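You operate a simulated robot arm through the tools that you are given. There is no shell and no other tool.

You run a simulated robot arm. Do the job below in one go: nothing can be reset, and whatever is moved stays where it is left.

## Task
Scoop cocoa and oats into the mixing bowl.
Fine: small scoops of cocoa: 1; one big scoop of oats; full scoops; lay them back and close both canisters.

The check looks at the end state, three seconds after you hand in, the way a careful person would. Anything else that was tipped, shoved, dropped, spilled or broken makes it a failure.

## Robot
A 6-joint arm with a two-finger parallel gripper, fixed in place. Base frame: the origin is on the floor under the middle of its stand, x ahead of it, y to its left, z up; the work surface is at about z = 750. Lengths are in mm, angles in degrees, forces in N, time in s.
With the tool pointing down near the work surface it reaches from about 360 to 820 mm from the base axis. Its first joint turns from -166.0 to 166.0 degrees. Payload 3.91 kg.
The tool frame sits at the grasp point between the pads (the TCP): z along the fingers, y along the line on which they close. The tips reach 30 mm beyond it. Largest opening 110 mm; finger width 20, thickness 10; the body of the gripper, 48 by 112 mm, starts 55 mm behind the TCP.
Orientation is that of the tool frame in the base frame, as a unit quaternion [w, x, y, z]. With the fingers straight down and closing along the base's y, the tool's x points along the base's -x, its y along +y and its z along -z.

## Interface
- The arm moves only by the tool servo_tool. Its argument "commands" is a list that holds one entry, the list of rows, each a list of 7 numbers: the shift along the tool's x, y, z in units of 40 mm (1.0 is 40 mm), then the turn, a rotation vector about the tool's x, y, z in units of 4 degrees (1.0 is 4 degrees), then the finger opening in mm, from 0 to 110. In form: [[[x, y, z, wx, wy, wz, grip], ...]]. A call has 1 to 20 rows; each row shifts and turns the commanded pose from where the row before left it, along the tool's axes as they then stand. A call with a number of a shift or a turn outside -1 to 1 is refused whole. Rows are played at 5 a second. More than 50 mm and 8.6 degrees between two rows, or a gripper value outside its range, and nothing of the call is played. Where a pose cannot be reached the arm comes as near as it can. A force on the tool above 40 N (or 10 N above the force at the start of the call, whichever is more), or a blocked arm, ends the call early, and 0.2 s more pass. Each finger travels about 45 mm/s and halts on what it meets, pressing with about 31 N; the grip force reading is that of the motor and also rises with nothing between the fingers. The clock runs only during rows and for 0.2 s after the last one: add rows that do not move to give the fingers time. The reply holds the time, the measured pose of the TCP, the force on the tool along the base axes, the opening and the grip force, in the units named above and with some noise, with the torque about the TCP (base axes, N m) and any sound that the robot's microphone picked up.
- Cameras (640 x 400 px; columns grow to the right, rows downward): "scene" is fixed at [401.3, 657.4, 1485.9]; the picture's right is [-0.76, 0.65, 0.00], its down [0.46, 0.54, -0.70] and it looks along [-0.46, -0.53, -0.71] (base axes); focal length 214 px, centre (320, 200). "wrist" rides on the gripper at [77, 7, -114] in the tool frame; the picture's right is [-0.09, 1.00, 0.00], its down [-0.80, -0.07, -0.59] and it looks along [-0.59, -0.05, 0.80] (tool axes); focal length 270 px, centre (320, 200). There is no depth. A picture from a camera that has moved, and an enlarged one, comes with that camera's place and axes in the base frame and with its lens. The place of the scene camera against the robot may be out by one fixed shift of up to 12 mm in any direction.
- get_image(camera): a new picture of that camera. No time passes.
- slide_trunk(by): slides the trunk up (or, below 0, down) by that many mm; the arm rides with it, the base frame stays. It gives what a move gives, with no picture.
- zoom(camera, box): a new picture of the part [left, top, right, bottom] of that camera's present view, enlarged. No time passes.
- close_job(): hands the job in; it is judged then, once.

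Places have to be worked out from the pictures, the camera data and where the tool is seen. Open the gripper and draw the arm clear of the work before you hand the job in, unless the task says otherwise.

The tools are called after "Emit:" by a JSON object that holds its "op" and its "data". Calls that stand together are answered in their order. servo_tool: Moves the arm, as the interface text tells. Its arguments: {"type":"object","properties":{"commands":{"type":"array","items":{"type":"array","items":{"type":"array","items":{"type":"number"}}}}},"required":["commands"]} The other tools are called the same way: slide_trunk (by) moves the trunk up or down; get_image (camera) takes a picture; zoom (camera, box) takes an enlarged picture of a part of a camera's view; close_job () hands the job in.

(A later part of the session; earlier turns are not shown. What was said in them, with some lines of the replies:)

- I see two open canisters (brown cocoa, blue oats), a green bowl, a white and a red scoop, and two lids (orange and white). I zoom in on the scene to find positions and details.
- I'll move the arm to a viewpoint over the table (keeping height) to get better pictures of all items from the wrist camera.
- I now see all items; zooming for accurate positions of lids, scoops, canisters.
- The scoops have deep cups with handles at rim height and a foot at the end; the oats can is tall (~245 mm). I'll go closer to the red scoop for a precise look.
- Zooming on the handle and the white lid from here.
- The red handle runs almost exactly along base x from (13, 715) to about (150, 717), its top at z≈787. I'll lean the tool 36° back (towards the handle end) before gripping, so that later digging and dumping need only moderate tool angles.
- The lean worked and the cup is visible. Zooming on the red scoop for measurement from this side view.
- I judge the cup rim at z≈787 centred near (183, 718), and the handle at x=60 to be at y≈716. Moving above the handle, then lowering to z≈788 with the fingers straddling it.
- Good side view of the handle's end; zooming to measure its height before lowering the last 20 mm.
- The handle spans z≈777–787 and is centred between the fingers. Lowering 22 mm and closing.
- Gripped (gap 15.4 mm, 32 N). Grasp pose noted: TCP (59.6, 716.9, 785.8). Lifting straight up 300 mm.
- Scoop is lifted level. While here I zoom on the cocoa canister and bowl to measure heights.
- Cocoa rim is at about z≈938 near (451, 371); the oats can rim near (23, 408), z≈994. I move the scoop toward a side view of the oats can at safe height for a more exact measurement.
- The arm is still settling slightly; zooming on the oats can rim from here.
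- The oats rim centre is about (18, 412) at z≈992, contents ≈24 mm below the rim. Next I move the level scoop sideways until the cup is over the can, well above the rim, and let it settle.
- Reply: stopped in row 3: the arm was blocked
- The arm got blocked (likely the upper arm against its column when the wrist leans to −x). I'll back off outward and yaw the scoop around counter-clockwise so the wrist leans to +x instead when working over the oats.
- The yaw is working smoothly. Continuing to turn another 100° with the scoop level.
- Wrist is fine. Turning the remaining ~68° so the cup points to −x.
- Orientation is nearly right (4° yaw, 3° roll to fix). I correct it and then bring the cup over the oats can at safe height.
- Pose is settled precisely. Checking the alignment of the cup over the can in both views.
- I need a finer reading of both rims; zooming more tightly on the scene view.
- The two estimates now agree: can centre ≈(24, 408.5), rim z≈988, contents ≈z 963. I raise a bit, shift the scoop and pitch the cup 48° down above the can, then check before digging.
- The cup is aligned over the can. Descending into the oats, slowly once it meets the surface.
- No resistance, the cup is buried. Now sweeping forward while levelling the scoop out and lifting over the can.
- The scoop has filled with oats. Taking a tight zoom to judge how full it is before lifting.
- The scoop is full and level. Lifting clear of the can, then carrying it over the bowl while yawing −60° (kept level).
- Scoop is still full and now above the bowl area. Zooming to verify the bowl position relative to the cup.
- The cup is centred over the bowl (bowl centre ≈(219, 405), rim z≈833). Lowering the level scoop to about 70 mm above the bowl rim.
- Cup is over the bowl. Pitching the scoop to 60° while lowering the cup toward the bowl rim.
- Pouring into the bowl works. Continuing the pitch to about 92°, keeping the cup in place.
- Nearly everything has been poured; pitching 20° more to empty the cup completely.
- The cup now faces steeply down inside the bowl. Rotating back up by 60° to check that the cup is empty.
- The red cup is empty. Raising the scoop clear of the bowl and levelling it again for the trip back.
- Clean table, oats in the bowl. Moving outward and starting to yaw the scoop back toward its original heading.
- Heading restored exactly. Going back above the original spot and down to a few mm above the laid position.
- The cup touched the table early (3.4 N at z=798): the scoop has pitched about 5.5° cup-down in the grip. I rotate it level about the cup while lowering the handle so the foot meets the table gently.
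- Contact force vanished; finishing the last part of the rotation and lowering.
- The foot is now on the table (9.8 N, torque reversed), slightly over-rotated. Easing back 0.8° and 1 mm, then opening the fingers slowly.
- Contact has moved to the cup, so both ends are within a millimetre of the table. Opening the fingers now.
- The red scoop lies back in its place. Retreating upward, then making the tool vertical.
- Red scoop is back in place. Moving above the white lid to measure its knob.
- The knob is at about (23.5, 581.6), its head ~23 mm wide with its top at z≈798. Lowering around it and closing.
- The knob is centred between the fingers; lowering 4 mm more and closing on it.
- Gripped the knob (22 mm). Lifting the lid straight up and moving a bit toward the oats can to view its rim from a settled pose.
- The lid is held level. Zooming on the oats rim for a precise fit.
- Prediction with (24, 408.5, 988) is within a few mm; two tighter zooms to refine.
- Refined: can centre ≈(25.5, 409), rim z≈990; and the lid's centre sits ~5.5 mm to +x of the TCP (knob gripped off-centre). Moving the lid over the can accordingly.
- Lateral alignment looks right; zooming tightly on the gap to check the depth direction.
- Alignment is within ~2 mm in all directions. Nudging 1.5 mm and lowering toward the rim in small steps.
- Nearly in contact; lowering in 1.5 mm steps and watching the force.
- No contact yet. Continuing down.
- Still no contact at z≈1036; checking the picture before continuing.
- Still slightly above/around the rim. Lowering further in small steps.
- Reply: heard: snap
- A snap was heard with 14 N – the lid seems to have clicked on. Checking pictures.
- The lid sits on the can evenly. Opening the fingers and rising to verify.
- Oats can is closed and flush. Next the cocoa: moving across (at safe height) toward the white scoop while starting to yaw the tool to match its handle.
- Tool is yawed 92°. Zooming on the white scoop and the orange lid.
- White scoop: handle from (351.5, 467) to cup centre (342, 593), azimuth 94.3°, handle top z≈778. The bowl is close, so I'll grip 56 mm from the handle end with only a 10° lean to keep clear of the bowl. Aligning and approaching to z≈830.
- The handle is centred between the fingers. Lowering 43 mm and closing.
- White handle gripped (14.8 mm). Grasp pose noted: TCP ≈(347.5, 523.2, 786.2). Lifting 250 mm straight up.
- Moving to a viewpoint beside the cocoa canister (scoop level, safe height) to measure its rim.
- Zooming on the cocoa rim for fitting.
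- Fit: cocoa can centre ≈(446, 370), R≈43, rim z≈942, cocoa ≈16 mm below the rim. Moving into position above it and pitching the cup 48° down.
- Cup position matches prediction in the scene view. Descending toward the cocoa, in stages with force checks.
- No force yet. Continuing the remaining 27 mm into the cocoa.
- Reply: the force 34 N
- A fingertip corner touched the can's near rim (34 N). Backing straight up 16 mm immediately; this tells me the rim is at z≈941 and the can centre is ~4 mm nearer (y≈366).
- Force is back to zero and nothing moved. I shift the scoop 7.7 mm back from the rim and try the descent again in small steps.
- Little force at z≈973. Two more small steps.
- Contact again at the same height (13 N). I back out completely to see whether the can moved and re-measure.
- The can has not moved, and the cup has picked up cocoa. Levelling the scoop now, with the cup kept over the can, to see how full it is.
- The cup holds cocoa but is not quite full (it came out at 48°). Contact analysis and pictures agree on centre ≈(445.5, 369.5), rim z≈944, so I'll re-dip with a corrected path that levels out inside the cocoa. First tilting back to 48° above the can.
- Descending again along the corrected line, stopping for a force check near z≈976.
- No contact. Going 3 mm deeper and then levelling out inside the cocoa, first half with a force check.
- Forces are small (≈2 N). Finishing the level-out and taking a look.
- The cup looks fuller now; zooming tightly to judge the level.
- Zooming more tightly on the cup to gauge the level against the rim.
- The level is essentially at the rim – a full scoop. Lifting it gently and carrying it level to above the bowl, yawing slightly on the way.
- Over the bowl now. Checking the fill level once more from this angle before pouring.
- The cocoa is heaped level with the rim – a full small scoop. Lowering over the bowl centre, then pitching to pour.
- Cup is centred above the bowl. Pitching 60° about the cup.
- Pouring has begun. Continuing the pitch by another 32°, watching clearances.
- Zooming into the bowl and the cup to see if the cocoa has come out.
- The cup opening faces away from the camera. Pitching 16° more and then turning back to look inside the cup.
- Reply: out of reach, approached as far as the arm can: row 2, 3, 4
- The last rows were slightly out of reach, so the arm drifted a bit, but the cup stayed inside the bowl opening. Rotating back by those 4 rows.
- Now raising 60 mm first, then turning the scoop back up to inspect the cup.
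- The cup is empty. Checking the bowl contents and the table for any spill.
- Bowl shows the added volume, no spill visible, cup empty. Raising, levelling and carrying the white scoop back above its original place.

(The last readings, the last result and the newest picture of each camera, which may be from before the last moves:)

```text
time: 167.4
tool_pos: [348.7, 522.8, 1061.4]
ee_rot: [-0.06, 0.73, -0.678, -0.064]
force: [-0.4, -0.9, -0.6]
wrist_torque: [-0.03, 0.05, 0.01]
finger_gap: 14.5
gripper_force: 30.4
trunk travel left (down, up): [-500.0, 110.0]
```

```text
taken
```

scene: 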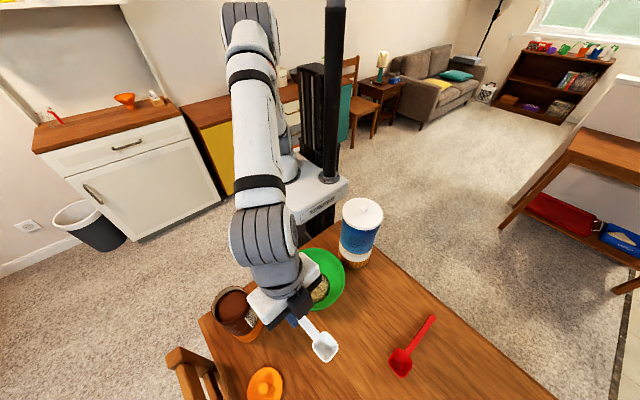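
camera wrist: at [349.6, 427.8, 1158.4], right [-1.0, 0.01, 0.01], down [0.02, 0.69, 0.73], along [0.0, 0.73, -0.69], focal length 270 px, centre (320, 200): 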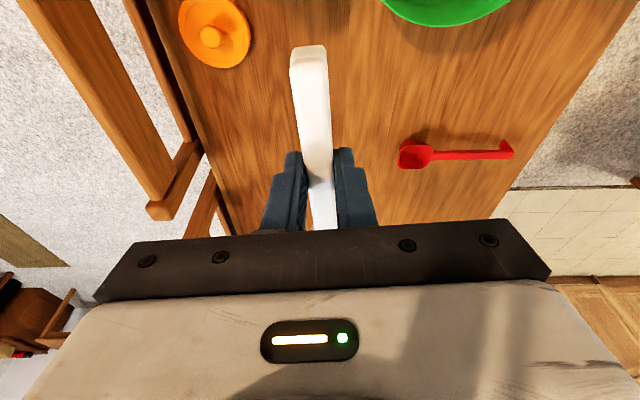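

Above the original spot. Lowering to about 14 mm above the laid position.

Emit:
{"op": "servo_tool", "data": {"commands": [[[0.161, 0.045, 0.913, 0, 0, 0, 0], [0.161, 0, 0.913, 0, 0, 0, 0], [0.161, 0, 0.913, 0, 0, 0, 0], [0.161, 0, 0.913, 0, 0, 0, 0], [0.161, 0, 0.913, 0, 0, 0, 0], [0.161, 0, 0.913, 0, 0, 0, 0], [0.161, 0, 0.913, 0, 0, 0, 0], [0, 0, 0, 0, 0, 0, 0], [0, 0, 0, 0, 0, 0, 0]]]}}

Emit:
{"op": "get_image", "data": {"camera": "wrist"}}

Emit:
{"op": "zoom", "data": {"camera": "scene", "box": [260, 280, 370, 390]}}

```text
time: 169.4
tool_pos: [345.9, 523.7, 799.8]
ee_rot: [-0.06, 0.73, -0.678, -0.064]
force: [0.3, -0.2, -1.1]
wrist_torque: [0.0, -0.02, -0.01]
finger_gap: 14.9
gripper_force: 30.6
trunk travel left (down, up): [-500.0, 110.0]
```

```text
taken
camera wrist: at [348.1, 427.8, 897.7], right [-1.0, 0.01, 0.01], down [0.02, 0.69, 0.73], along [0.0, 0.73, -0.69], focal length 270 px, centre (320, 200)
```

wrist: 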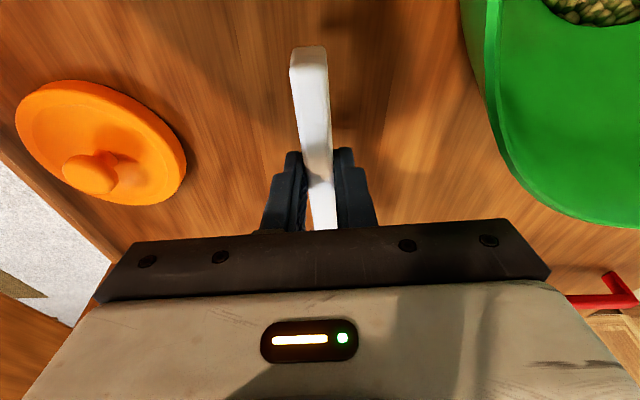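

```text
3.64 times, centred on (315, 335) of scene
camera zoom: at [401.3, 657.4, 1485.9], right [-0.76, 0.65, 0.0], down [0.46, 0.54, -0.7], along [-0.46, -0.53, -0.71], focal length 780 px, centre (338, -291)
```

zoom: 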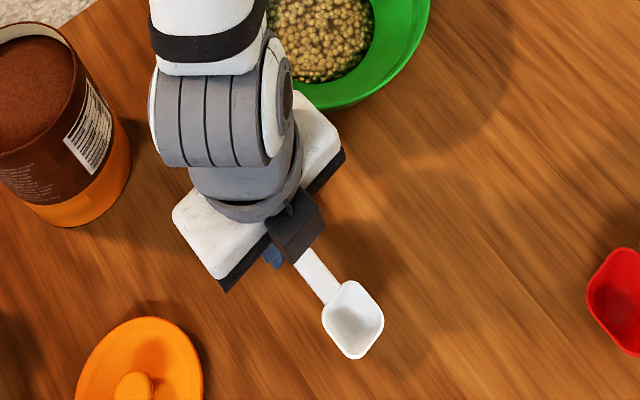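

No contact yet. Lowering in small steps with force checks.

Emit:
{"op": "servo_tool", "data": {"commands": [[[0.013, 0, 0.0739, 0, 0, 0, 0], [0.013, 0, 0.0739, 0, 0, 0, 0], [0, 0, 0, 0, 0, 0, 0]]]}}

Emit:
{"op": "servo_tool", "data": {"commands": [[[0.013, 0, 0.0739, 0, 0, 0, 0], [0, 0, 0, 0, 0, 0, 0]]]}}

Emit:
{"op": "servo_tool", "data": {"commands": [[[0.0087, 0, 0.0493, 0, 0, 0, 0], [0, 0, 0, 0, 0, 0, 0]]]}}

```text
time: 170.2
tool_pos: [346.6, 523.0, 793.8]
ee_rot: [-0.061, 0.731, -0.677, -0.064]
force: [0.3, -0.1, -0.2]
wrist_torque: [-0.02, -0.01, -0.01]
finger_gap: 14.9
gripper_force: 31.3
trunk travel left (down, up): [-500.0, 110.0]
```

```text
time: 170.8
tool_pos: [346.0, 522.6, 791.2]
ee_rot: [-0.061, 0.73, -0.677, -0.063]
force: [-0.4, 0.0, -0.3]
wrist_torque: [0.0, 0.01, 0.02]
finger_gap: 15.0
gripper_force: 31.0
trunk travel left (down, up): [-500.0, 110.0]
```

```text
time: 171.4
tool_pos: [347.1, 523.1, 788.4]
ee_rot: [-0.06, 0.73, -0.678, -0.064]
force: [0.6, 0.7, -0.2]
wrist_torque: [-0.04, -0.02, -0.01]
finger_gap: 14.9
gripper_force: 30.6
trunk travel left (down, up): [-500.0, 110.0]
```

Still free at ≈788. Two more 1 mm steps.

Emit:
{"op": "servo_tool", "data": {"commands": [[[0.0044, 0, 0.0247, 0, 0, 0, 0], [0, 0, 0, 0, 0, 0, 0]]]}}

Emit:
{"op": "servo_tool", "data": {"commands": [[[0.0044, 0, 0.0247, 0, 0, 0, 0], [0, 0, 0, 0, 0, 0, 0]]]}}

Emit:
{"op": "get_image", "data": {"camera": "wrist"}}

```text
time: 172.0
tool_pos: [347.0, 524.4, 788.8]
ee_rot: [-0.061, 0.73, -0.678, -0.064]
force: [0.7, -0.3, 0.0]
wrist_torque: [0.0, -0.04, -0.01]
finger_gap: 15.0
gripper_force: 31.0
trunk travel left (down, up): [-500.0, 110.0]
```

```text
time: 172.6
tool_pos: [347.5, 522.4, 787.3]
ee_rot: [-0.06, 0.73, -0.678, -0.064]
force: [0.4, -0.5, -0.8]
wrist_torque: [0.01, 0.01, 0.03]
finger_gap: 14.7
gripper_force: 31.0
trunk travel left (down, up): [-500.0, 110.0]
```

```text
taken
camera wrist: at [347.9, 427.5, 885.3], right [-1.0, 0.01, 0.01], down [0.02, 0.69, 0.73], along [0.0, 0.73, -0.69], focal length 270 px, centre (320, 200)
```

wrist: 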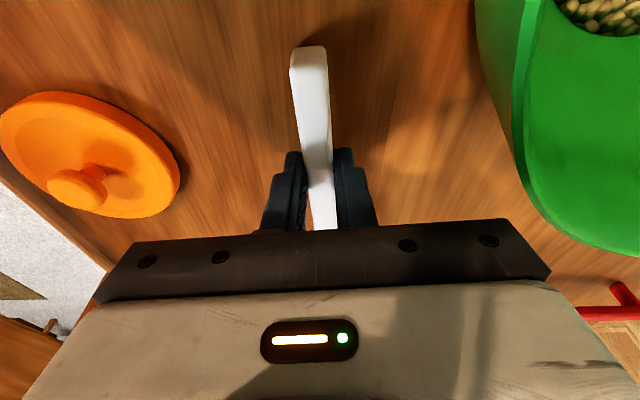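

At the grasp height there's still no contact; the scoop probably slid up a little in the grip. Continuing 1 mm steps until it touches.

Emit:
{"op": "servo_tool", "data": {"commands": [[[0.0044, 0, 0.0247, 0, 0, 0, 0], [0, 0, 0, 0, 0, 0, 0]]]}}

Emit:
{"op": "servo_tool", "data": {"commands": [[[0.0044, 0, 0.0247, 0, 0, 0, 0], [0, 0, 0, 0, 0, 0, 0]]]}}

Emit:
{"op": "zoom", "data": {"camera": "scene", "box": [290, 330, 345, 390]}}

```text
time: 173.2
tool_pos: [346.1, 523.8, 786.3]
ee_rot: [-0.061, 0.73, -0.678, -0.064]
force: [0.2, -1.1, 3.6]
wrist_torque: [-0.26, -0.05, -0.02]
finger_gap: 14.8
gripper_force: 30.7
trunk travel left (down, up): [-500.0, 110.0]
```

```text
time: 173.8
tool_pos: [346.1, 522.6, 786.7]
ee_rot: [-0.062, 0.731, -0.676, -0.065]
force: [0.2, -0.5, 13.4]
wrist_torque: [-0.78, -0.05, 0.03]
finger_gap: 14.8
gripper_force: 31.0
trunk travel left (down, up): [-500.0, 110.0]
```

```text
6.67 times, centred on (318, 360) of scene
camera zoom: at [401.3, 657.4, 1485.9], right [-0.76, 0.65, 0.0], down [0.46, 0.54, -0.7], along [-0.46, -0.53, -0.71], focal length 1430 px, centre (337, -867)
```

zoom: 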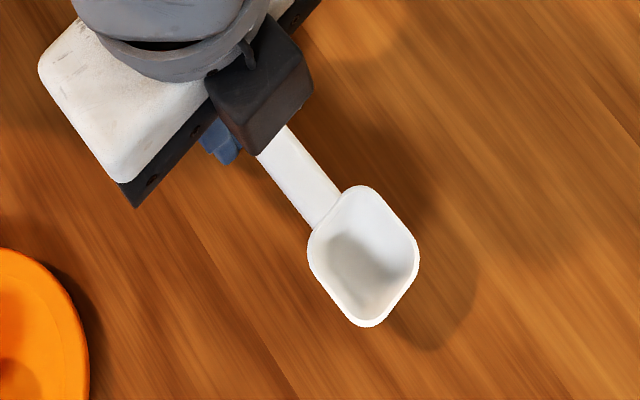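

The foot touches first (torque arm ≈58 mm behind the TCP), cup almost down. Easing the pressure with a tiny cup-down rotation, then releasing.

Emit:
{"op": "servo_tool", "data": {"commands": [[[-0.0035, 0, -0.0197, 0, 0.2, 0, 0], [0, 0, 0, 0, 0, 0, 0], [0, 0, 0, 0, 0, 0, 0]]]}}

```text
time: 174.6
tool_pos: [345.7, 522.9, 785.3]
ee_rot: [-0.055, 0.73, -0.678, -0.059]
force: [0.3, 0.7, 1.1]
wrist_torque: [0.01, 0.1, 0.0]
finger_gap: 14.8
gripper_force: 31.1
trunk travel left (down, up): [-500.0, 110.0]
```

Nearly zero load now. Opening the fingers slowly.

Emit:
{"op": "servo_tool", "data": {"commands": [[[0, 0, 0, 0, 0, 0, 16], [0, 0, 0, 0, 0, 0, 20], [0, 0, 0, 0, 0, 0, 30], [0, 0, 0, 0, 0, 0, 45], [0, 0, 0, 0, 0, 0, 55], [0, 0, 0, 0, 0, 0, 55], [0, 0, 0, 0, 0, 0, 55]]]}}

Emit:
{"op": "get_image", "data": {"camera": "wrist"}}

Emit:
{"op": "zoom", "data": {"camera": "scene", "box": [280, 310, 350, 390]}}

```text
time: 176.2
tool_pos: [346.0, 522.4, 786.1]
ee_rot: [-0.056, 0.73, -0.678, -0.059]
force: [0.0, -0.3, 0.0]
wrist_torque: [0.05, 0.0, -0.02]
finger_gap: 55.1
gripper_force: 0.0
trunk travel left (down, up): [-500.0, 110.0]
```

```text
taken
camera wrist: at [347.4, 429.0, 885.5], right [-1.0, 0.01, 0.01], down [0.02, 0.7, 0.72], along [0.0, 0.72, -0.7], focal length 270 px, centre (320, 200)
```

wrist: 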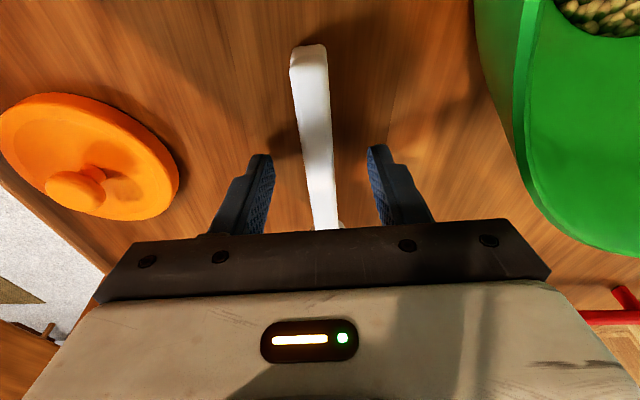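

```text
5.00 times, centred on (315, 350) of scene
camera zoom: at [401.3, 657.4, 1485.9], right [-0.76, 0.65, 0.0], down [0.46, 0.54, -0.7], along [-0.46, -0.53, -0.71], focal length 1072 px, centre (345, -550)
```

zoom: 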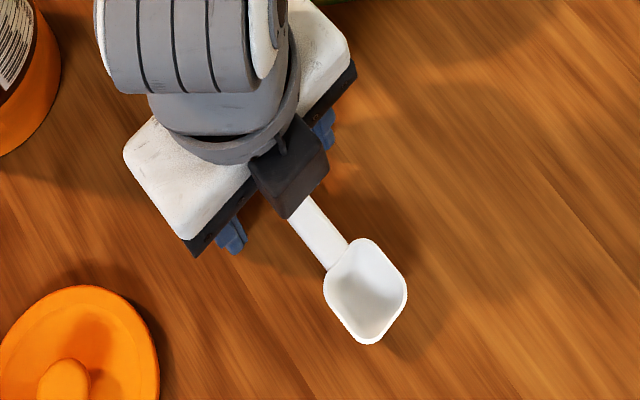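

White scoop is back in place. Retreating upward, straightening the tool and moving toward the orange lid.

Emit:
{"op": "servo_tool", "data": {"commands": [[[-0.06, 0, -0.37, 0, 0, 0, 60], [-0.12, 0, -0.74, 0, 0, 0, 60], [-0.12, 0, -0.74, 0, 0, 0, 60], [-0.12, 0, -0.74, 0, 0, 0, 60], [-0.06, 0, -0.37, 0, 0, 0, 60], [0, 0, 0, 0, 0.77, 0, 60], [0, 0, 0, 0, 0.77, 0, 60], [0, 0, 0, 0, 0.76, 0, 60], [0.028, -0.78, 0, 0, 0, 0, 60], [0.028, -0.78, 0, 0, 0, 0, 60], [0.028, -0.78, 0, 0, 0, 0, 60], [0.028, -0.78, 0, 0, 0, 0, 60], [0, 0, 0, 0, 0, 0, 60], [0, 0, 0, 0, 0, 0, 60], [0, 0, 0, 0, 0, 0, 60]]]}}

Emit:
{"op": "get_image", "data": {"camera": "wrist"}}

Emit:
{"op": "zoom", "data": {"camera": "wrist", "box": [220, 20, 420, 220]}}

Emit:
{"op": "get_image", "data": {"camera": "scene"}}

```text
time: 179.4
tool_pos: [472.9, 526.7, 905.3]
ee_rot: [-0.001, 0.733, -0.68, 0.0]
force: [-1.0, 0.5, 0.2]
wrist_torque: [-0.01, -0.01, -0.02]
finger_gap: 59.9
gripper_force: 0.0
trunk travel left (down, up): [-500.0, 110.0]
```

```text
taken
camera wrist: at [471.9, 450.3, 1019.3], right [-1.0, 0.01, 0.0], down [0.01, 0.8, 0.6], along [0.01, 0.6, -0.8], focal length 270 px, centre (320, 200)
```

wrist: 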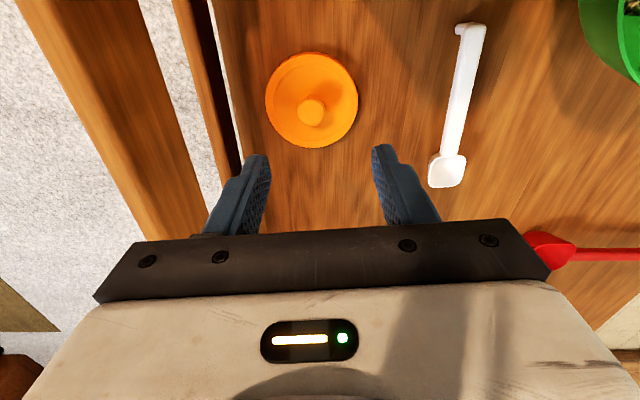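

```text
2.00 times, centred on (320, 120) of wrist
camera zoom: at [471.9, 450.3, 1019.3], right [-1.0, 0.01, 0.0], down [0.01, 0.8, 0.6], along [0.01, 0.6, -0.8], focal length 541 px, centre (320, 360)
```

zoom: 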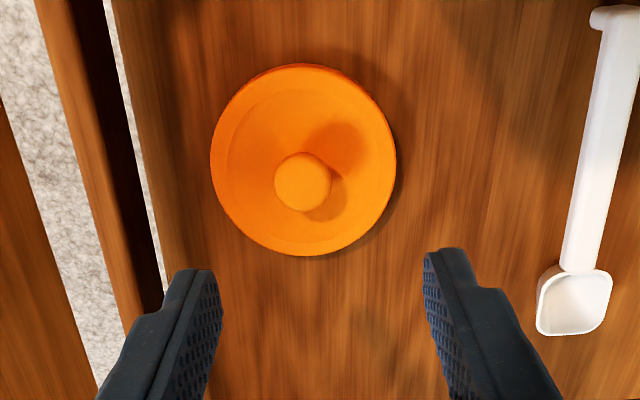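

```text
taken
```

scene: 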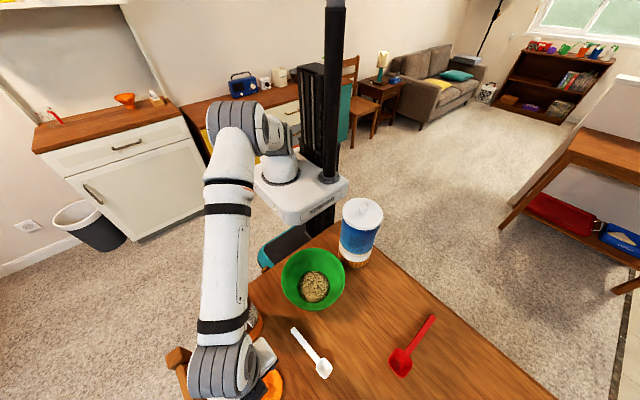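

Orange lid centre ≈(480.7, 531), knob top z≈774. Centring over the knob and lowering.

Emit:
{"op": "servo_tool", "data": {"commands": [[[-0.07, -0.196, 0.2, 0, 0, 0, 60], [0, 0, 0.65, 0, 0, 0, 60], [0, 0, 0.65, 0, 0, 0, 60], [0, 0, 0.65, 0, 0, 0, 60], [0, 0, 0.58, 0, 0, 0, 60], [0, 0, 0, 0, 0, 0, 60], [0, 0, 0, 0, 0, 0, 60], [0, 0, 0, 0, 0, 0, 60]]]}}

Emit:
{"op": "zoom", "data": {"camera": "wrist", "box": [220, 60, 420, 240]}}

```text
time: 181.2
tool_pos: [478.3, 530.8, 797.6]
ee_rot: [-0.001, 0.733, -0.68, 0.001]
force: [0.1, 0.4, -1.0]
wrist_torque: [-0.01, 0.03, -0.02]
finger_gap: 60.1
gripper_force: 0.3
trunk travel left (down, up): [-500.0, 110.0]
```

```text
2.22 times, centred on (320, 150) of wrist
camera zoom: at [479.1, 454.8, 910.5], right [-1.0, 0.01, 0.0], down [0.01, 0.8, 0.6], along [0.01, 0.6, -0.8], focal length 601 px, centre (320, 311)
```

zoom: 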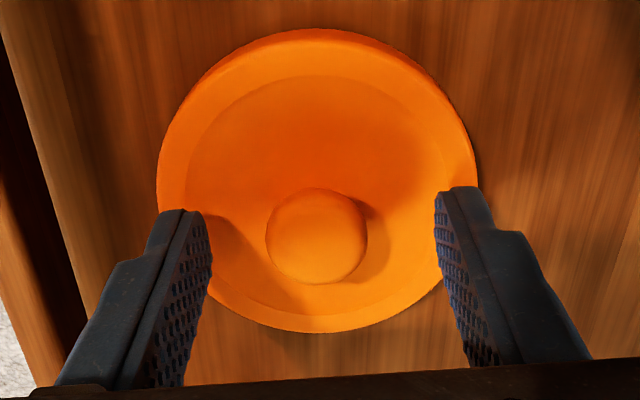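

Knob top at (480.8, 530.1, 777); shifting 2 mm, lowering 4 mm and closing on it.

Emit:
{"op": "servo_tool", "data": {"commands": [[[0.05, 0, 0.1, 0, 0, 0, 60], [0, 0, 0, 0, 0, 0, 60], [0, 0, 0, 0, 0, 0, 40], [0, 0, 0, 0, 0, 0, 28], [0, 0, 0, 0, 0, 0, 15], [0, 0, 0, 0, 0, 0, 0], [0, 0, 0, 0, 0, 0, 0], [0, 0, 0, 0, 0, 0, 0]]]}}

Emit:
{"op": "zoom", "data": {"camera": "wrist", "box": [220, 60, 420, 240]}}

```text
time: 183.0
tool_pos: [478.9, 529.3, 793.3]
ee_rot: [-0.001, 0.733, -0.68, 0.0]
force: [-0.1, 0.2, 0.5]
wrist_torque: [0.0, -0.07, -0.02]
finger_gap: 23.4
gripper_force: 30.5
trunk travel left (down, up): [-500.0, 110.0]
```

```text
2.22 times, centred on (320, 150) of wrist
camera zoom: at [479.0, 452.9, 906.6], right [-1.0, 0.01, 0.0], down [0.01, 0.8, 0.6], along [0.01, 0.6, -0.8], focal length 601 px, centre (320, 311)
```

zoom: 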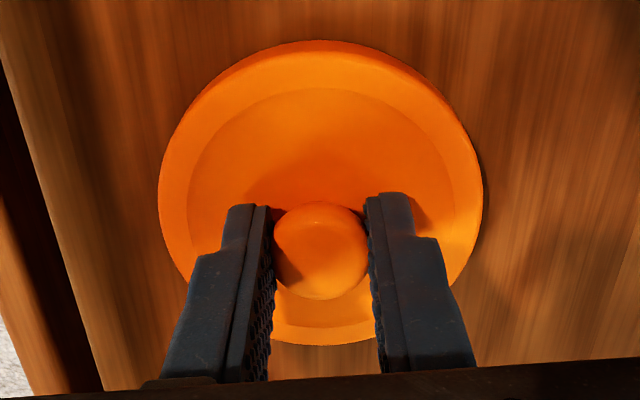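

Lid gripped (knob 23.4 mm). Lifting it and moving over the cocoa can, staying ~23 mm above the rim.

Emit:
{"op": "servo_tool", "data": {"commands": [[[0, 0, -0.4, 0, 0, 0, 0], [0, 0, -0.9, 0, 0, 0, 0], [0, 0, -0.9, 0, 0, 0, 0], [0, 0, -0.9, 0, 0, 0, 0], [0, 0, -0.9, 0, 0, 0, 0], [0, 0, -0.9, 0, 0, 0, 0], [0, 0, -0.54, 0, 0, 0, 0], [0.4, 0.116, 0, 0, 0, 0, 0], [0.795, 0.232, 0, 0, 0, 0, 0], [0.795, 0.232, 0, 0, 0, 0, 0], [0.795, 0.232, 0, 0, 0, 0, 0], [0.795, 0.232, 0, 0, 0, 0, 0], [0.395, 0.116, 0, 0, 0, 0, 0], [0, 0, 0, 0, 0, 0, 0], [0, 0, 0, 0, 0, 0, 0], [0, 0, 0, 0, 0, 0, 0]]]}}

Emit:
{"op": "get_image", "data": {"camera": "wrist"}}

Emit:
{"op": "get_image", "data": {"camera": "scene"}}

Emit:
{"op": "zoom", "data": {"camera": "scene", "box": [195, 250, 285, 350]}}

```text
time: 186.4
tool_pos: [444.8, 367.1, 1010.9]
ee_rot: [-0.002, 0.733, -0.681, 0.0]
force: [0.0, 1.4, -0.3]
wrist_torque: [-0.04, 0.0, 0.0]
finger_gap: 23.1
gripper_force: 30.9
trunk travel left (down, up): [-500.0, 110.0]
```

```text
taken
camera wrist: at [444.5, 290.2, 1123.8], right [-1.0, 0.01, 0.0], down [0.01, 0.8, 0.6], along [0.01, 0.6, -0.8], focal length 270 px, centre (320, 200)
```

wrist: 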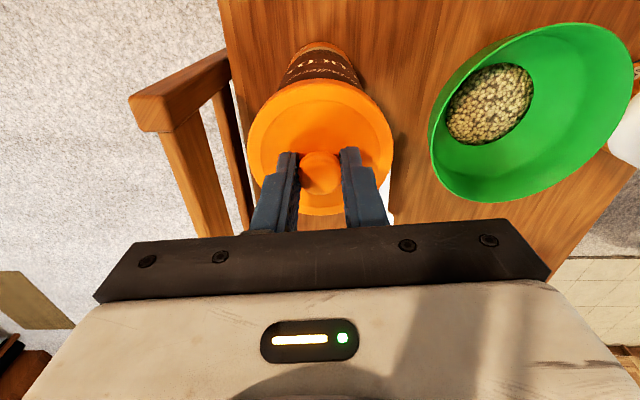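

```text
taken
```

scene: 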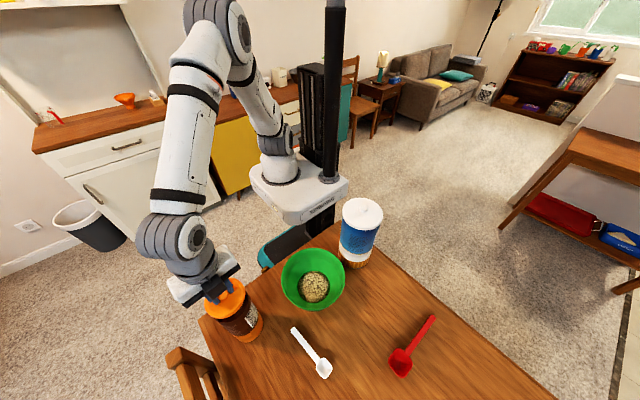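

```text
4.00 times, centred on (240, 300) of scene
camera zoom: at [401.3, 657.4, 1485.9], right [-0.76, 0.65, 0.0], down [0.46, 0.54, -0.7], along [-0.46, -0.53, -0.71], focal length 858 px, centre (640, -200)
```

zoom: 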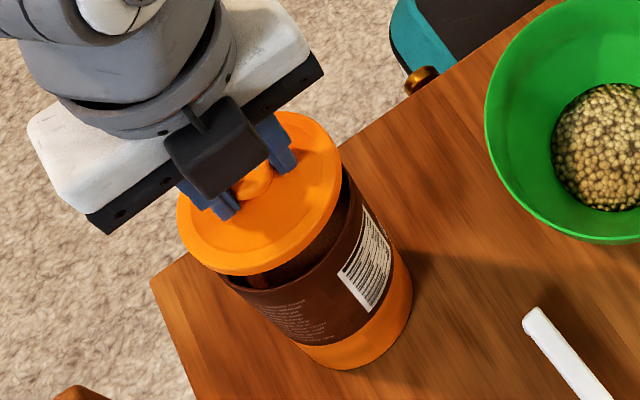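

Reading the lid and can outlines more precisely.

Emit:
{"op": "zoom", "data": {"camera": "scene", "box": [212, 268, 262, 330]}}

Emit:
{"op": "zoom", "data": {"camera": "wrist", "box": [230, 20, 410, 170]}}

```text
6.45 times, centred on (237, 299) of scene
camera zoom: at [401.3, 657.4, 1485.9], right [-0.76, 0.65, 0.0], down [0.46, 0.54, -0.7], along [-0.46, -0.53, -0.71], focal length 1384 px, centre (856, -439)
```

zoom: 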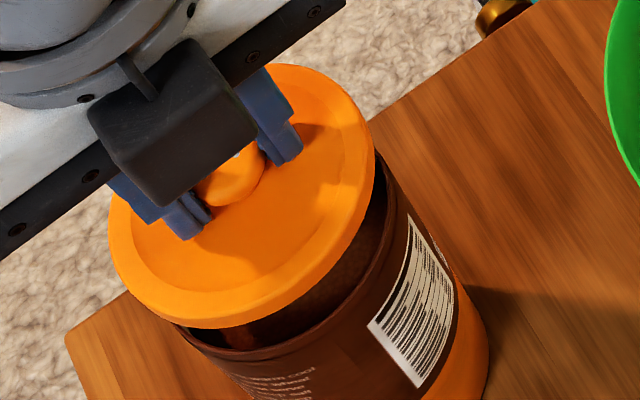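

```text
2.67 times, centred on (320, 95) of wrist
camera zoom: at [444.5, 290.2, 1123.8], right [-1.0, 0.01, 0.0], down [0.01, 0.8, 0.6], along [0.01, 0.6, -0.8], focal length 721 px, centre (320, 480)
```

zoom: 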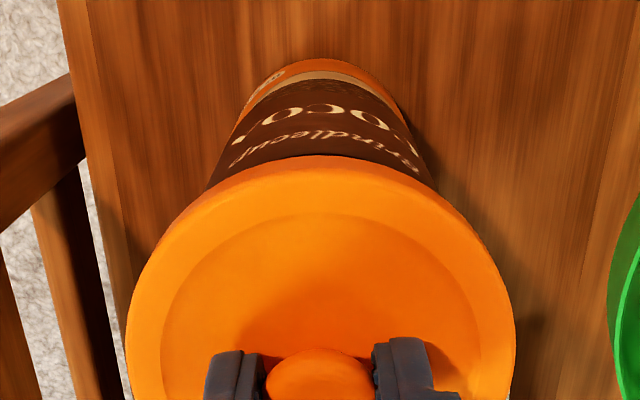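

The lid and rim outlines compared at the same place suggest the can centre is a few mm further in +y (≈374) with the rim near z≈939. I shift +5 mm and lower 14 mm, then compare again at a smaller gap.

Emit:
{"op": "servo_tool", "data": {"commands": [[[-0.125, 0.008, 0.0, 0, 0, 0, 0], [0, 0, 0.175, 0, 0, 0, 0], [0, 0, 0.175, 0, 0, 0, 0], [0, 0, 0, 0, 0, 0, 0], [0, 0, 0, 0, 0, 0, 0]]]}}

Emit:
{"op": "zoom", "data": {"camera": "scene", "box": [212, 268, 262, 330]}}

Emit:
{"op": "zoom", "data": {"camera": "wrist", "box": [230, 20, 410, 170]}}

```text
time: 187.6
tool_pos: [443.0, 372.8, 995.9]
ee_rot: [-0.001, 0.733, -0.68, 0.0]
force: [0.2, -0.3, -0.9]
wrist_torque: [-0.01, -0.03, 0.04]
finger_gap: 22.9
gripper_force: 30.6
trunk travel left (down, up): [-500.0, 110.0]
```

```text
6.45 times, centred on (237, 299) of scene
camera zoom: at [401.3, 657.4, 1485.9], right [-0.76, 0.65, 0.0], down [0.46, 0.54, -0.7], along [-0.46, -0.53, -0.71], focal length 1384 px, centre (856, -439)
```

zoom: 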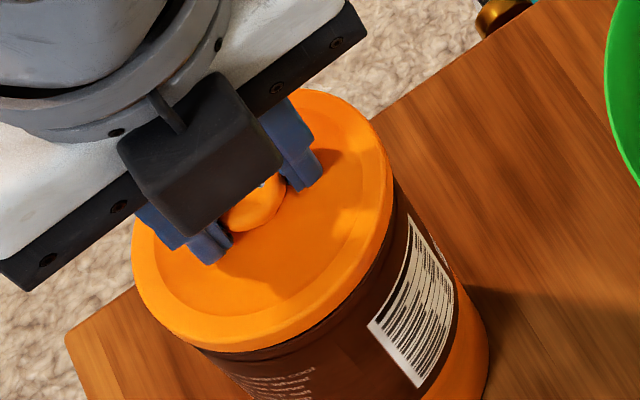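

```text
2.67 times, centred on (320, 95) of wrist
camera zoom: at [443.7, 295.4, 1109.6], right [-1.0, 0.01, 0.0], down [0.01, 0.8, 0.6], along [0.01, 0.6, -0.8], focal length 721 px, centre (320, 480)
```

zoom: 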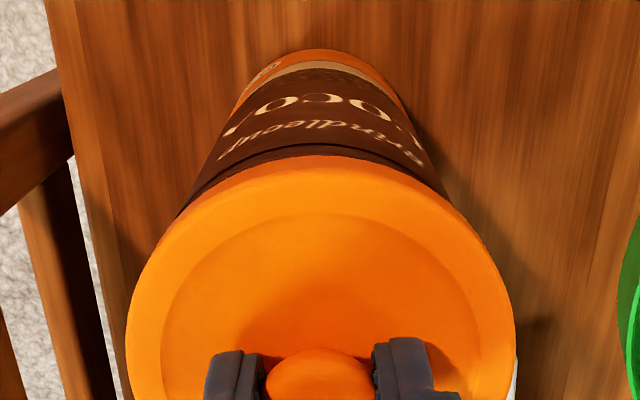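

Now lid and rim agree within ~1.5 mm. Lowering in steps with force monitoring.

Emit:
{"op": "servo_tool", "data": {"commands": [[[0, 0, 0.1, 0, 0, 0, 0], [0, 0, 0.1, 0, 0, 0, 0], [0, 0, 0, 0, 0, 0, 0]]]}}

Emit:
{"op": "servo_tool", "data": {"commands": [[[0, 0, 0.05, 0, 0, 0, 0], [0, 0, 0, 0, 0, 0, 0]]]}}

Emit:
{"op": "zoom", "data": {"camera": "scene", "box": [212, 268, 262, 330]}}

Emit:
{"op": "zoom", "data": {"camera": "wrist", "box": [230, 20, 410, 170]}}

```text
time: 188.4
tool_pos: [444.5, 372.4, 988.8]
ee_rot: [-0.001, 0.733, -0.68, 0.0]
force: [0.6, -0.4, -0.3]
wrist_torque: [0.0, 0.02, 0.01]
finger_gap: 22.8
gripper_force: 30.7
trunk travel left (down, up): [-500.0, 110.0]
```

```text
time: 189.0
tool_pos: [444.6, 371.5, 985.7]
ee_rot: [-0.001, 0.733, -0.68, 0.001]
force: [0.0, 0.6, 0.1]
wrist_torque: [-0.01, 0.0, 0.02]
finger_gap: 22.9
gripper_force: 30.5
trunk travel left (down, up): [-500.0, 110.0]
```

```text
6.45 times, centred on (237, 299) of scene
camera zoom: at [401.3, 657.4, 1485.9], right [-0.76, 0.65, 0.0], down [0.46, 0.54, -0.7], along [-0.46, -0.53, -0.71], focal length 1384 px, centre (856, -439)
```

zoom: 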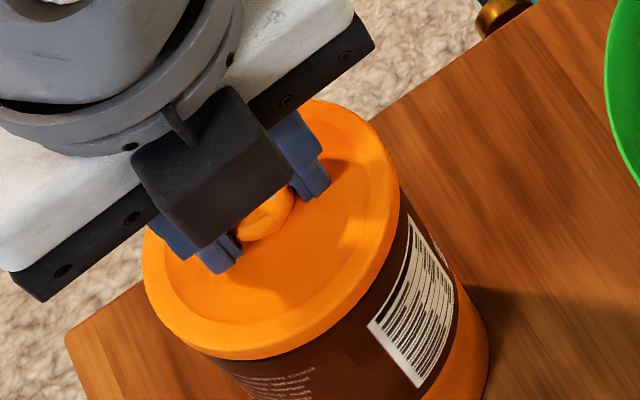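

```text
2.67 times, centred on (320, 95) of wrist
camera zoom: at [443.5, 295.2, 1099.5], right [-1.0, 0.01, 0.0], down [0.01, 0.8, 0.6], along [0.01, 0.6, -0.8], focal length 721 px, centre (320, 480)
```

zoom: 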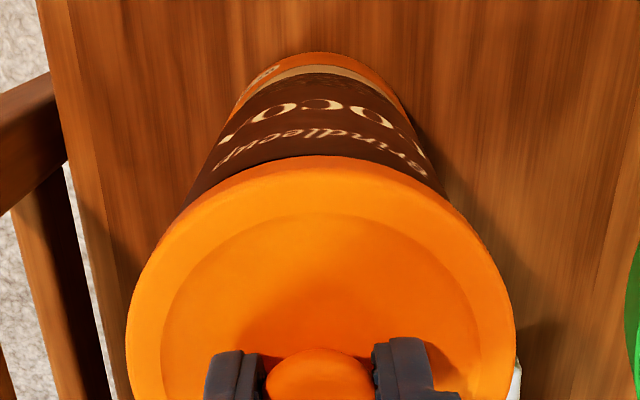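

Both views now differ by only ~1 mm. Continuing down in 1.5 mm steps.

Emit:
{"op": "servo_tool", "data": {"commands": [[[0, 0, 0.0375, 0, 0, 0, 0], [0, 0, 0, 0, 0, 0, 0]]]}}

Emit:
{"op": "servo_tool", "data": {"commands": [[[0, 0, 0.0375, 0, 0, 0, 0], [0, 0, 0, 0, 0, 0, 0]]]}}

Emit:
{"op": "servo_tool", "data": {"commands": [[[0, 0, 0.0375, 0, 0, 0, 0], [0, 0, 0, 0, 0, 0, 0]]]}}

```text
time: 189.6
tool_pos: [443.4, 371.6, 985.5]
ee_rot: [-0.001, 0.732, -0.681, 0.0]
force: [-0.3, -0.2, -0.6]
wrist_torque: [0.01, -0.04, -0.02]
finger_gap: 22.9
gripper_force: 31.1
trunk travel left (down, up): [-500.0, 110.0]
```

```text
time: 190.2
tool_pos: [443.2, 371.3, 983.0]
ee_rot: [-0.001, 0.733, -0.68, 0.0]
force: [0.8, -0.6, -0.1]
wrist_torque: [-0.02, 0.03, -0.01]
finger_gap: 23.0
gripper_force: 31.6
trunk travel left (down, up): [-500.0, 110.0]
```

```text
time: 190.8
tool_pos: [444.4, 372.6, 981.7]
ee_rot: [-0.001, 0.733, -0.68, 0.0]
force: [-0.2, -0.1, -0.1]
wrist_torque: [0.01, 0.02, 0.01]
finger_gap: 22.8
gripper_force: 31.7
trunk travel left (down, up): [-500.0, 110.0]
```

No contact at ≈981. Checking images quickly, then continuing.

Emit:
{"op": "zoom", "data": {"camera": "scene", "box": [212, 268, 262, 330]}}

Emit:
{"op": "servo_tool", "data": {"commands": [[[0, 0, 0.0375, 0, 0, 0, 0], [0, 0, 0, 0, 0, 0, 0]]]}}

Emit:
{"op": "servo_tool", "data": {"commands": [[[0, 0, 0.0375, 0, 0, 0, 0], [0, 0, 0, 0, 0, 0, 0]]]}}

```text
6.45 times, centred on (237, 299) of scene
camera zoom: at [401.3, 657.4, 1485.9], right [-0.76, 0.65, 0.0], down [0.46, 0.54, -0.7], along [-0.46, -0.53, -0.71], focal length 1384 px, centre (856, -439)
```

zoom: 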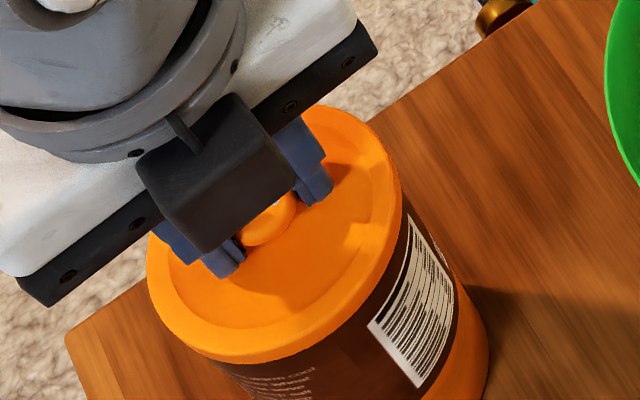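

```text
time: 191.4
tool_pos: [444.4, 370.9, 980.0]
ee_rot: [-0.001, 0.734, -0.68, 0.001]
force: [-0.2, 0.9, -1.1]
wrist_torque: [0.01, 0.01, -0.01]
finger_gap: 23.0
gripper_force: 31.1
trunk travel left (down, up): [-500.0, 110.0]
```

```text
time: 192.0
tool_pos: [443.6, 371.3, 979.6]
ee_rot: [-0.002, 0.733, -0.68, 0.0]
force: [2.8, 0.6, 11.4]
wrist_torque: [-0.04, -0.06, 0.01]
finger_gap: 22.6
gripper_force: 30.9
trunk travel left (down, up): [-500.0, 110.0]
heard: snap
```

A snap with 11 N, well centred: the cocoa lid clicked on. Releasing and rising to verify.

Emit:
{"op": "servo_tool", "data": {"commands": [[[0, 0, 0, 0, 0, 0, 28], [0, 0, 0, 0, 0, 0, 38], [0, 0, 0, 0, 0, 0, 50], [0, 0, 0, 0, 0, 0, 60], [0, 0, 0, 0, 0, 0, 60], [0, 0, -0.3, 0, 0, 0, 60], [0, 0, -0.6, 0, 0, 0, 60], [0, 0, -0.9, 0, 0, 0, 60], [0, 0, -0.9, 0, 0, 0, 60], [0, 0, -0.9, 0, 0, 0, 60], [0, 0, 0, 0, 0, 0, 60], [0, 0, 0, 0, 0, 0, 60]]]}}

Emit:
{"op": "get_image", "data": {"camera": "scene"}}

Emit:
{"op": "zoom", "data": {"camera": "scene", "box": [195, 260, 285, 350]}}

Emit:
{"op": "get_image", "data": {"camera": "wrist"}}

```text
time: 194.6
tool_pos: [444.9, 370.7, 1122.5]
ee_rot: [-0.001, 0.733, -0.68, 0.001]
force: [-0.2, 0.1, -0.3]
wrist_torque: [-0.02, 0.0, -0.02]
finger_gap: 59.9
gripper_force: 0.1
trunk travel left (down, up): [-500.0, 110.0]
```

```text
taken
```

scene: 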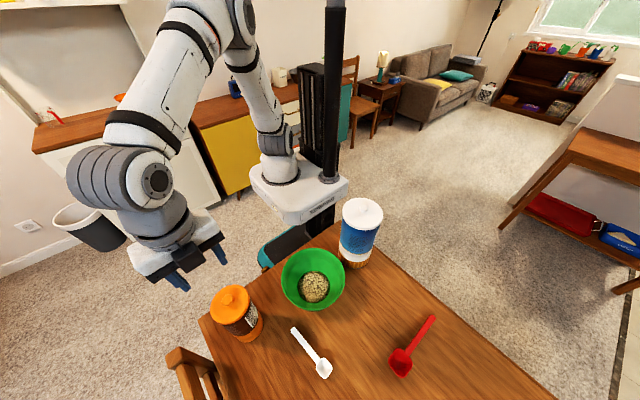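

```text
4.44 times, centred on (240, 305) of scene
camera zoom: at [401.3, 657.4, 1485.9], right [-0.76, 0.65, 0.0], down [0.46, 0.54, -0.7], along [-0.46, -0.53, -0.71], focal length 953 px, centre (676, -267)
```

zoom: 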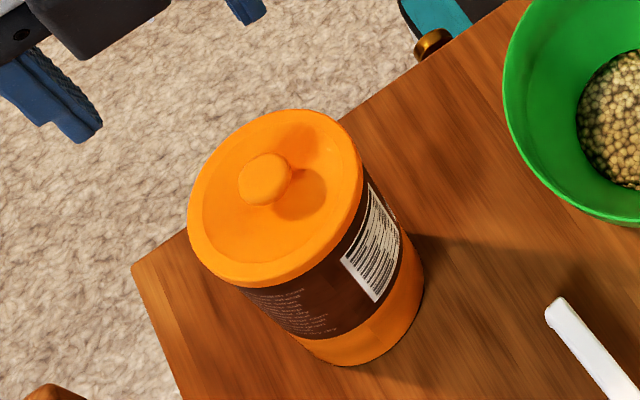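

```text
taken
camera wrist: at [443.8, 294.1, 1235.7], right [-1.0, 0.01, 0.0], down [0.01, 0.8, 0.6], along [0.01, 0.6, -0.8], focal length 270 px, centre (320, 200)
```

wrist: 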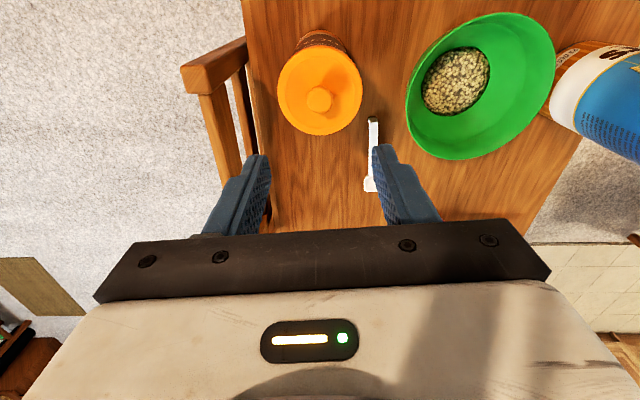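

Both cans are closed. Checking the whole table for any spill and that both scoops lie properly.

Emit:
{"op": "zoom", "data": {"camera": "scene", "box": [270, 300, 450, 400]}}

Emit:
{"op": "zoom", "data": {"camera": "scene", "box": [270, 190, 430, 310]}}

Emit:
{"op": "zoom", "data": {"camera": "wrist", "box": [380, 0, 580, 180]}}

Emit:
{"op": "zoom", "data": {"camera": "scene", "box": [180, 270, 340, 400]}}

```text
3.56 times, centred on (360, 350) of scene
camera zoom: at [401.3, 657.4, 1485.9], right [-0.76, 0.65, 0.0], down [0.46, 0.54, -0.7], along [-0.46, -0.53, -0.71], focal length 763 px, centre (178, -333)
```

zoom: 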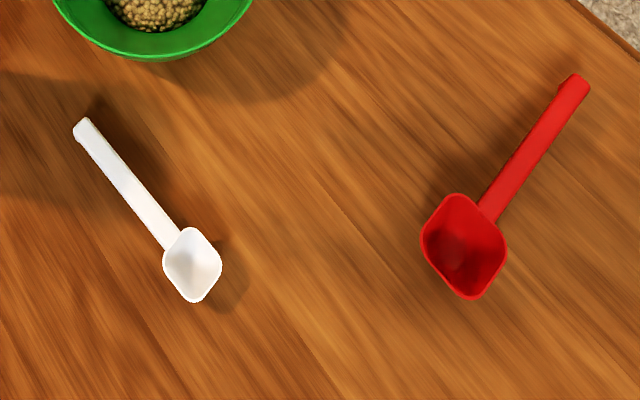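

```text
3.33 times, centred on (350, 250) of scene
camera zoom: at [401.3, 657.4, 1485.9], right [-0.76, 0.65, 0.0], down [0.46, 0.54, -0.7], along [-0.46, -0.53, -0.71], focal length 715 px, centre (220, 33)
```

zoom: 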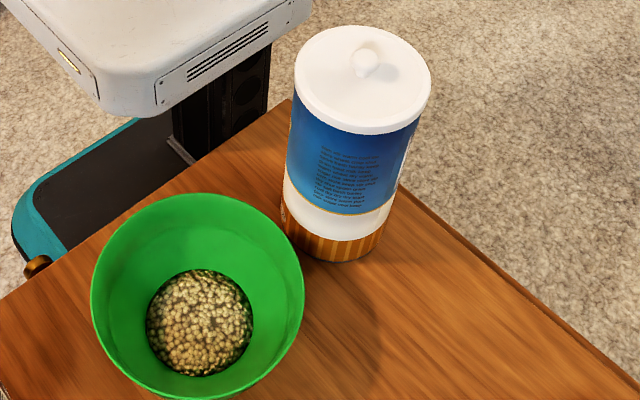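

```text
2.22 times, centred on (480, 90) of wrist
camera zoom: at [443.8, 294.1, 1235.7], right [-1.0, 0.01, 0.0], down [0.01, 0.8, 0.6], along [0.01, 0.6, -0.8], focal length 601 px, centre (-36, 444)
```

zoom: 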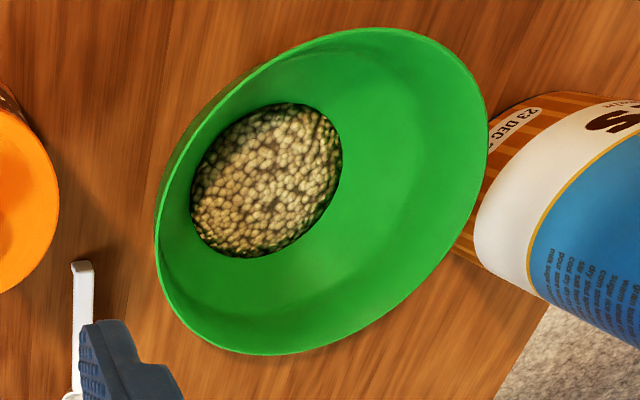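

```text
3.08 times, centred on (260, 335) of scene
camera zoom: at [401.3, 657.4, 1485.9], right [-0.76, 0.65, 0.0], down [0.46, 0.54, -0.7], along [-0.46, -0.53, -0.71], focal length 660 px, centre (505, -215)
```

zoom: 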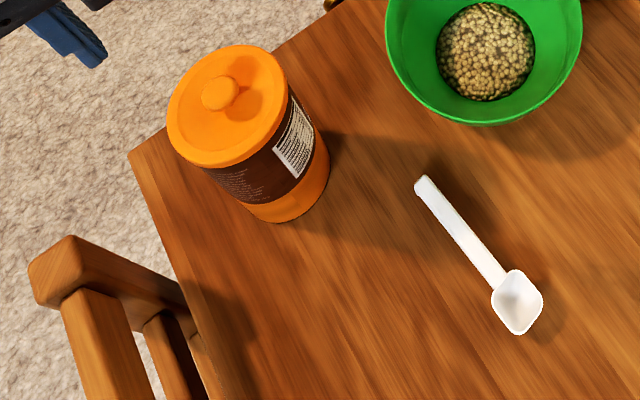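

All items are in place, no spill visible. Raising the arm well clear of the work and opening the gripper fully.

Emit:
{"op": "servo_tool", "data": {"commands": [[[0, 0, -0.5, 0, 0, 0, 60], [0, 0, -0.9, 0, 0, 0, 60], [0, 0, -0.9, 0, 0, 0, 80], [0, 0, -0.9, 0, 0, 0, 100], [0, 0, -0.8, 0, 0, 0, 110], [0, 0, 0, 0, 0, 0, 110], [0, 0, 0, 0, 0, 0, 110], [0, 0, 0, 0, 0, 0, 110]]]}}

Emit:
{"op": "get_image", "data": {"camera": "scene"}}

Emit:
{"op": "get_image", "data": {"camera": "wrist"}}

```text
time: 196.4
tool_pos: [442.6, 372.7, 1283.9]
ee_rot: [-0.002, 0.733, -0.68, -0.001]
force: [0.0, 0.7, 0.9]
wrist_torque: [0.01, 0.04, -0.03]
finger_gap: 110.0
gripper_force: 0.0
trunk travel left (down, up): [-500.0, 110.0]
```

```text
taken
```

scene: 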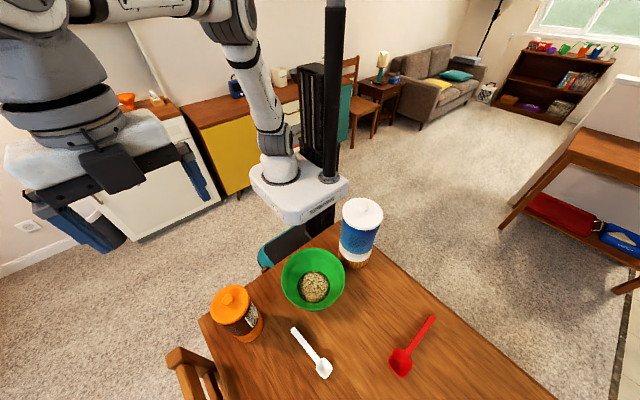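

```text
taken
camera wrist: at [443.1, 295.6, 1396.7], right [-1.0, 0.01, 0.0], down [0.01, 0.8, 0.6], along [0.01, 0.6, -0.8], focal length 270 px, centre (320, 200)
```

wrist: 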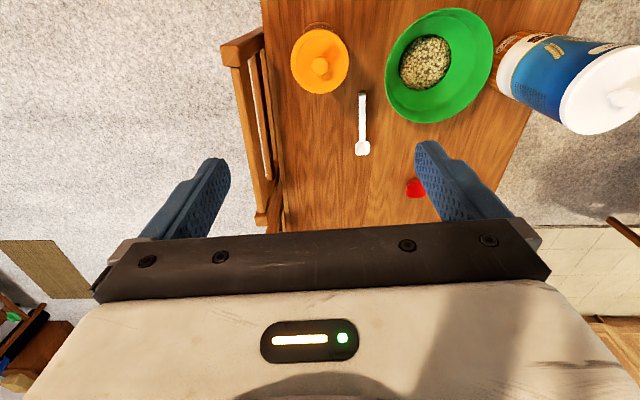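

The arm is clear with the gripper open, both scoops lie back in place, both canisters are closed, and the oats and cocoa are in the bowl. Handing in the job.

Emit:
{"op": "close_job", "data": {}}

```text
The job is handed in.
```

I handed the job in with one big scoop of oats and one small scoop of cocoa poured into the bowl. Both scoops are laid back where they were, and both lids are on.

- **Oats:** one full red scoop. I turned the scoop back up after pouring and it was empty.
- **Cocoa:** one full white scoop. The first dip came out a little short, so I dipped again until it was heaped to the rim before pouring. The scoop was empty afterwards. I couldn't see the cocoa in the bowl: it shows only oats, though the contents had risen slightly.
- **Lids:** each one gave an audible snap and looks flush.
- **Spills:** I saw none on the table.

While digging for cocoa, part of the gripper or scoop bumped the canister twice, with about 34 N and then 13 N. In the pictures the canister did not move.

The gripper is open and the arm is raised well clear of the table.
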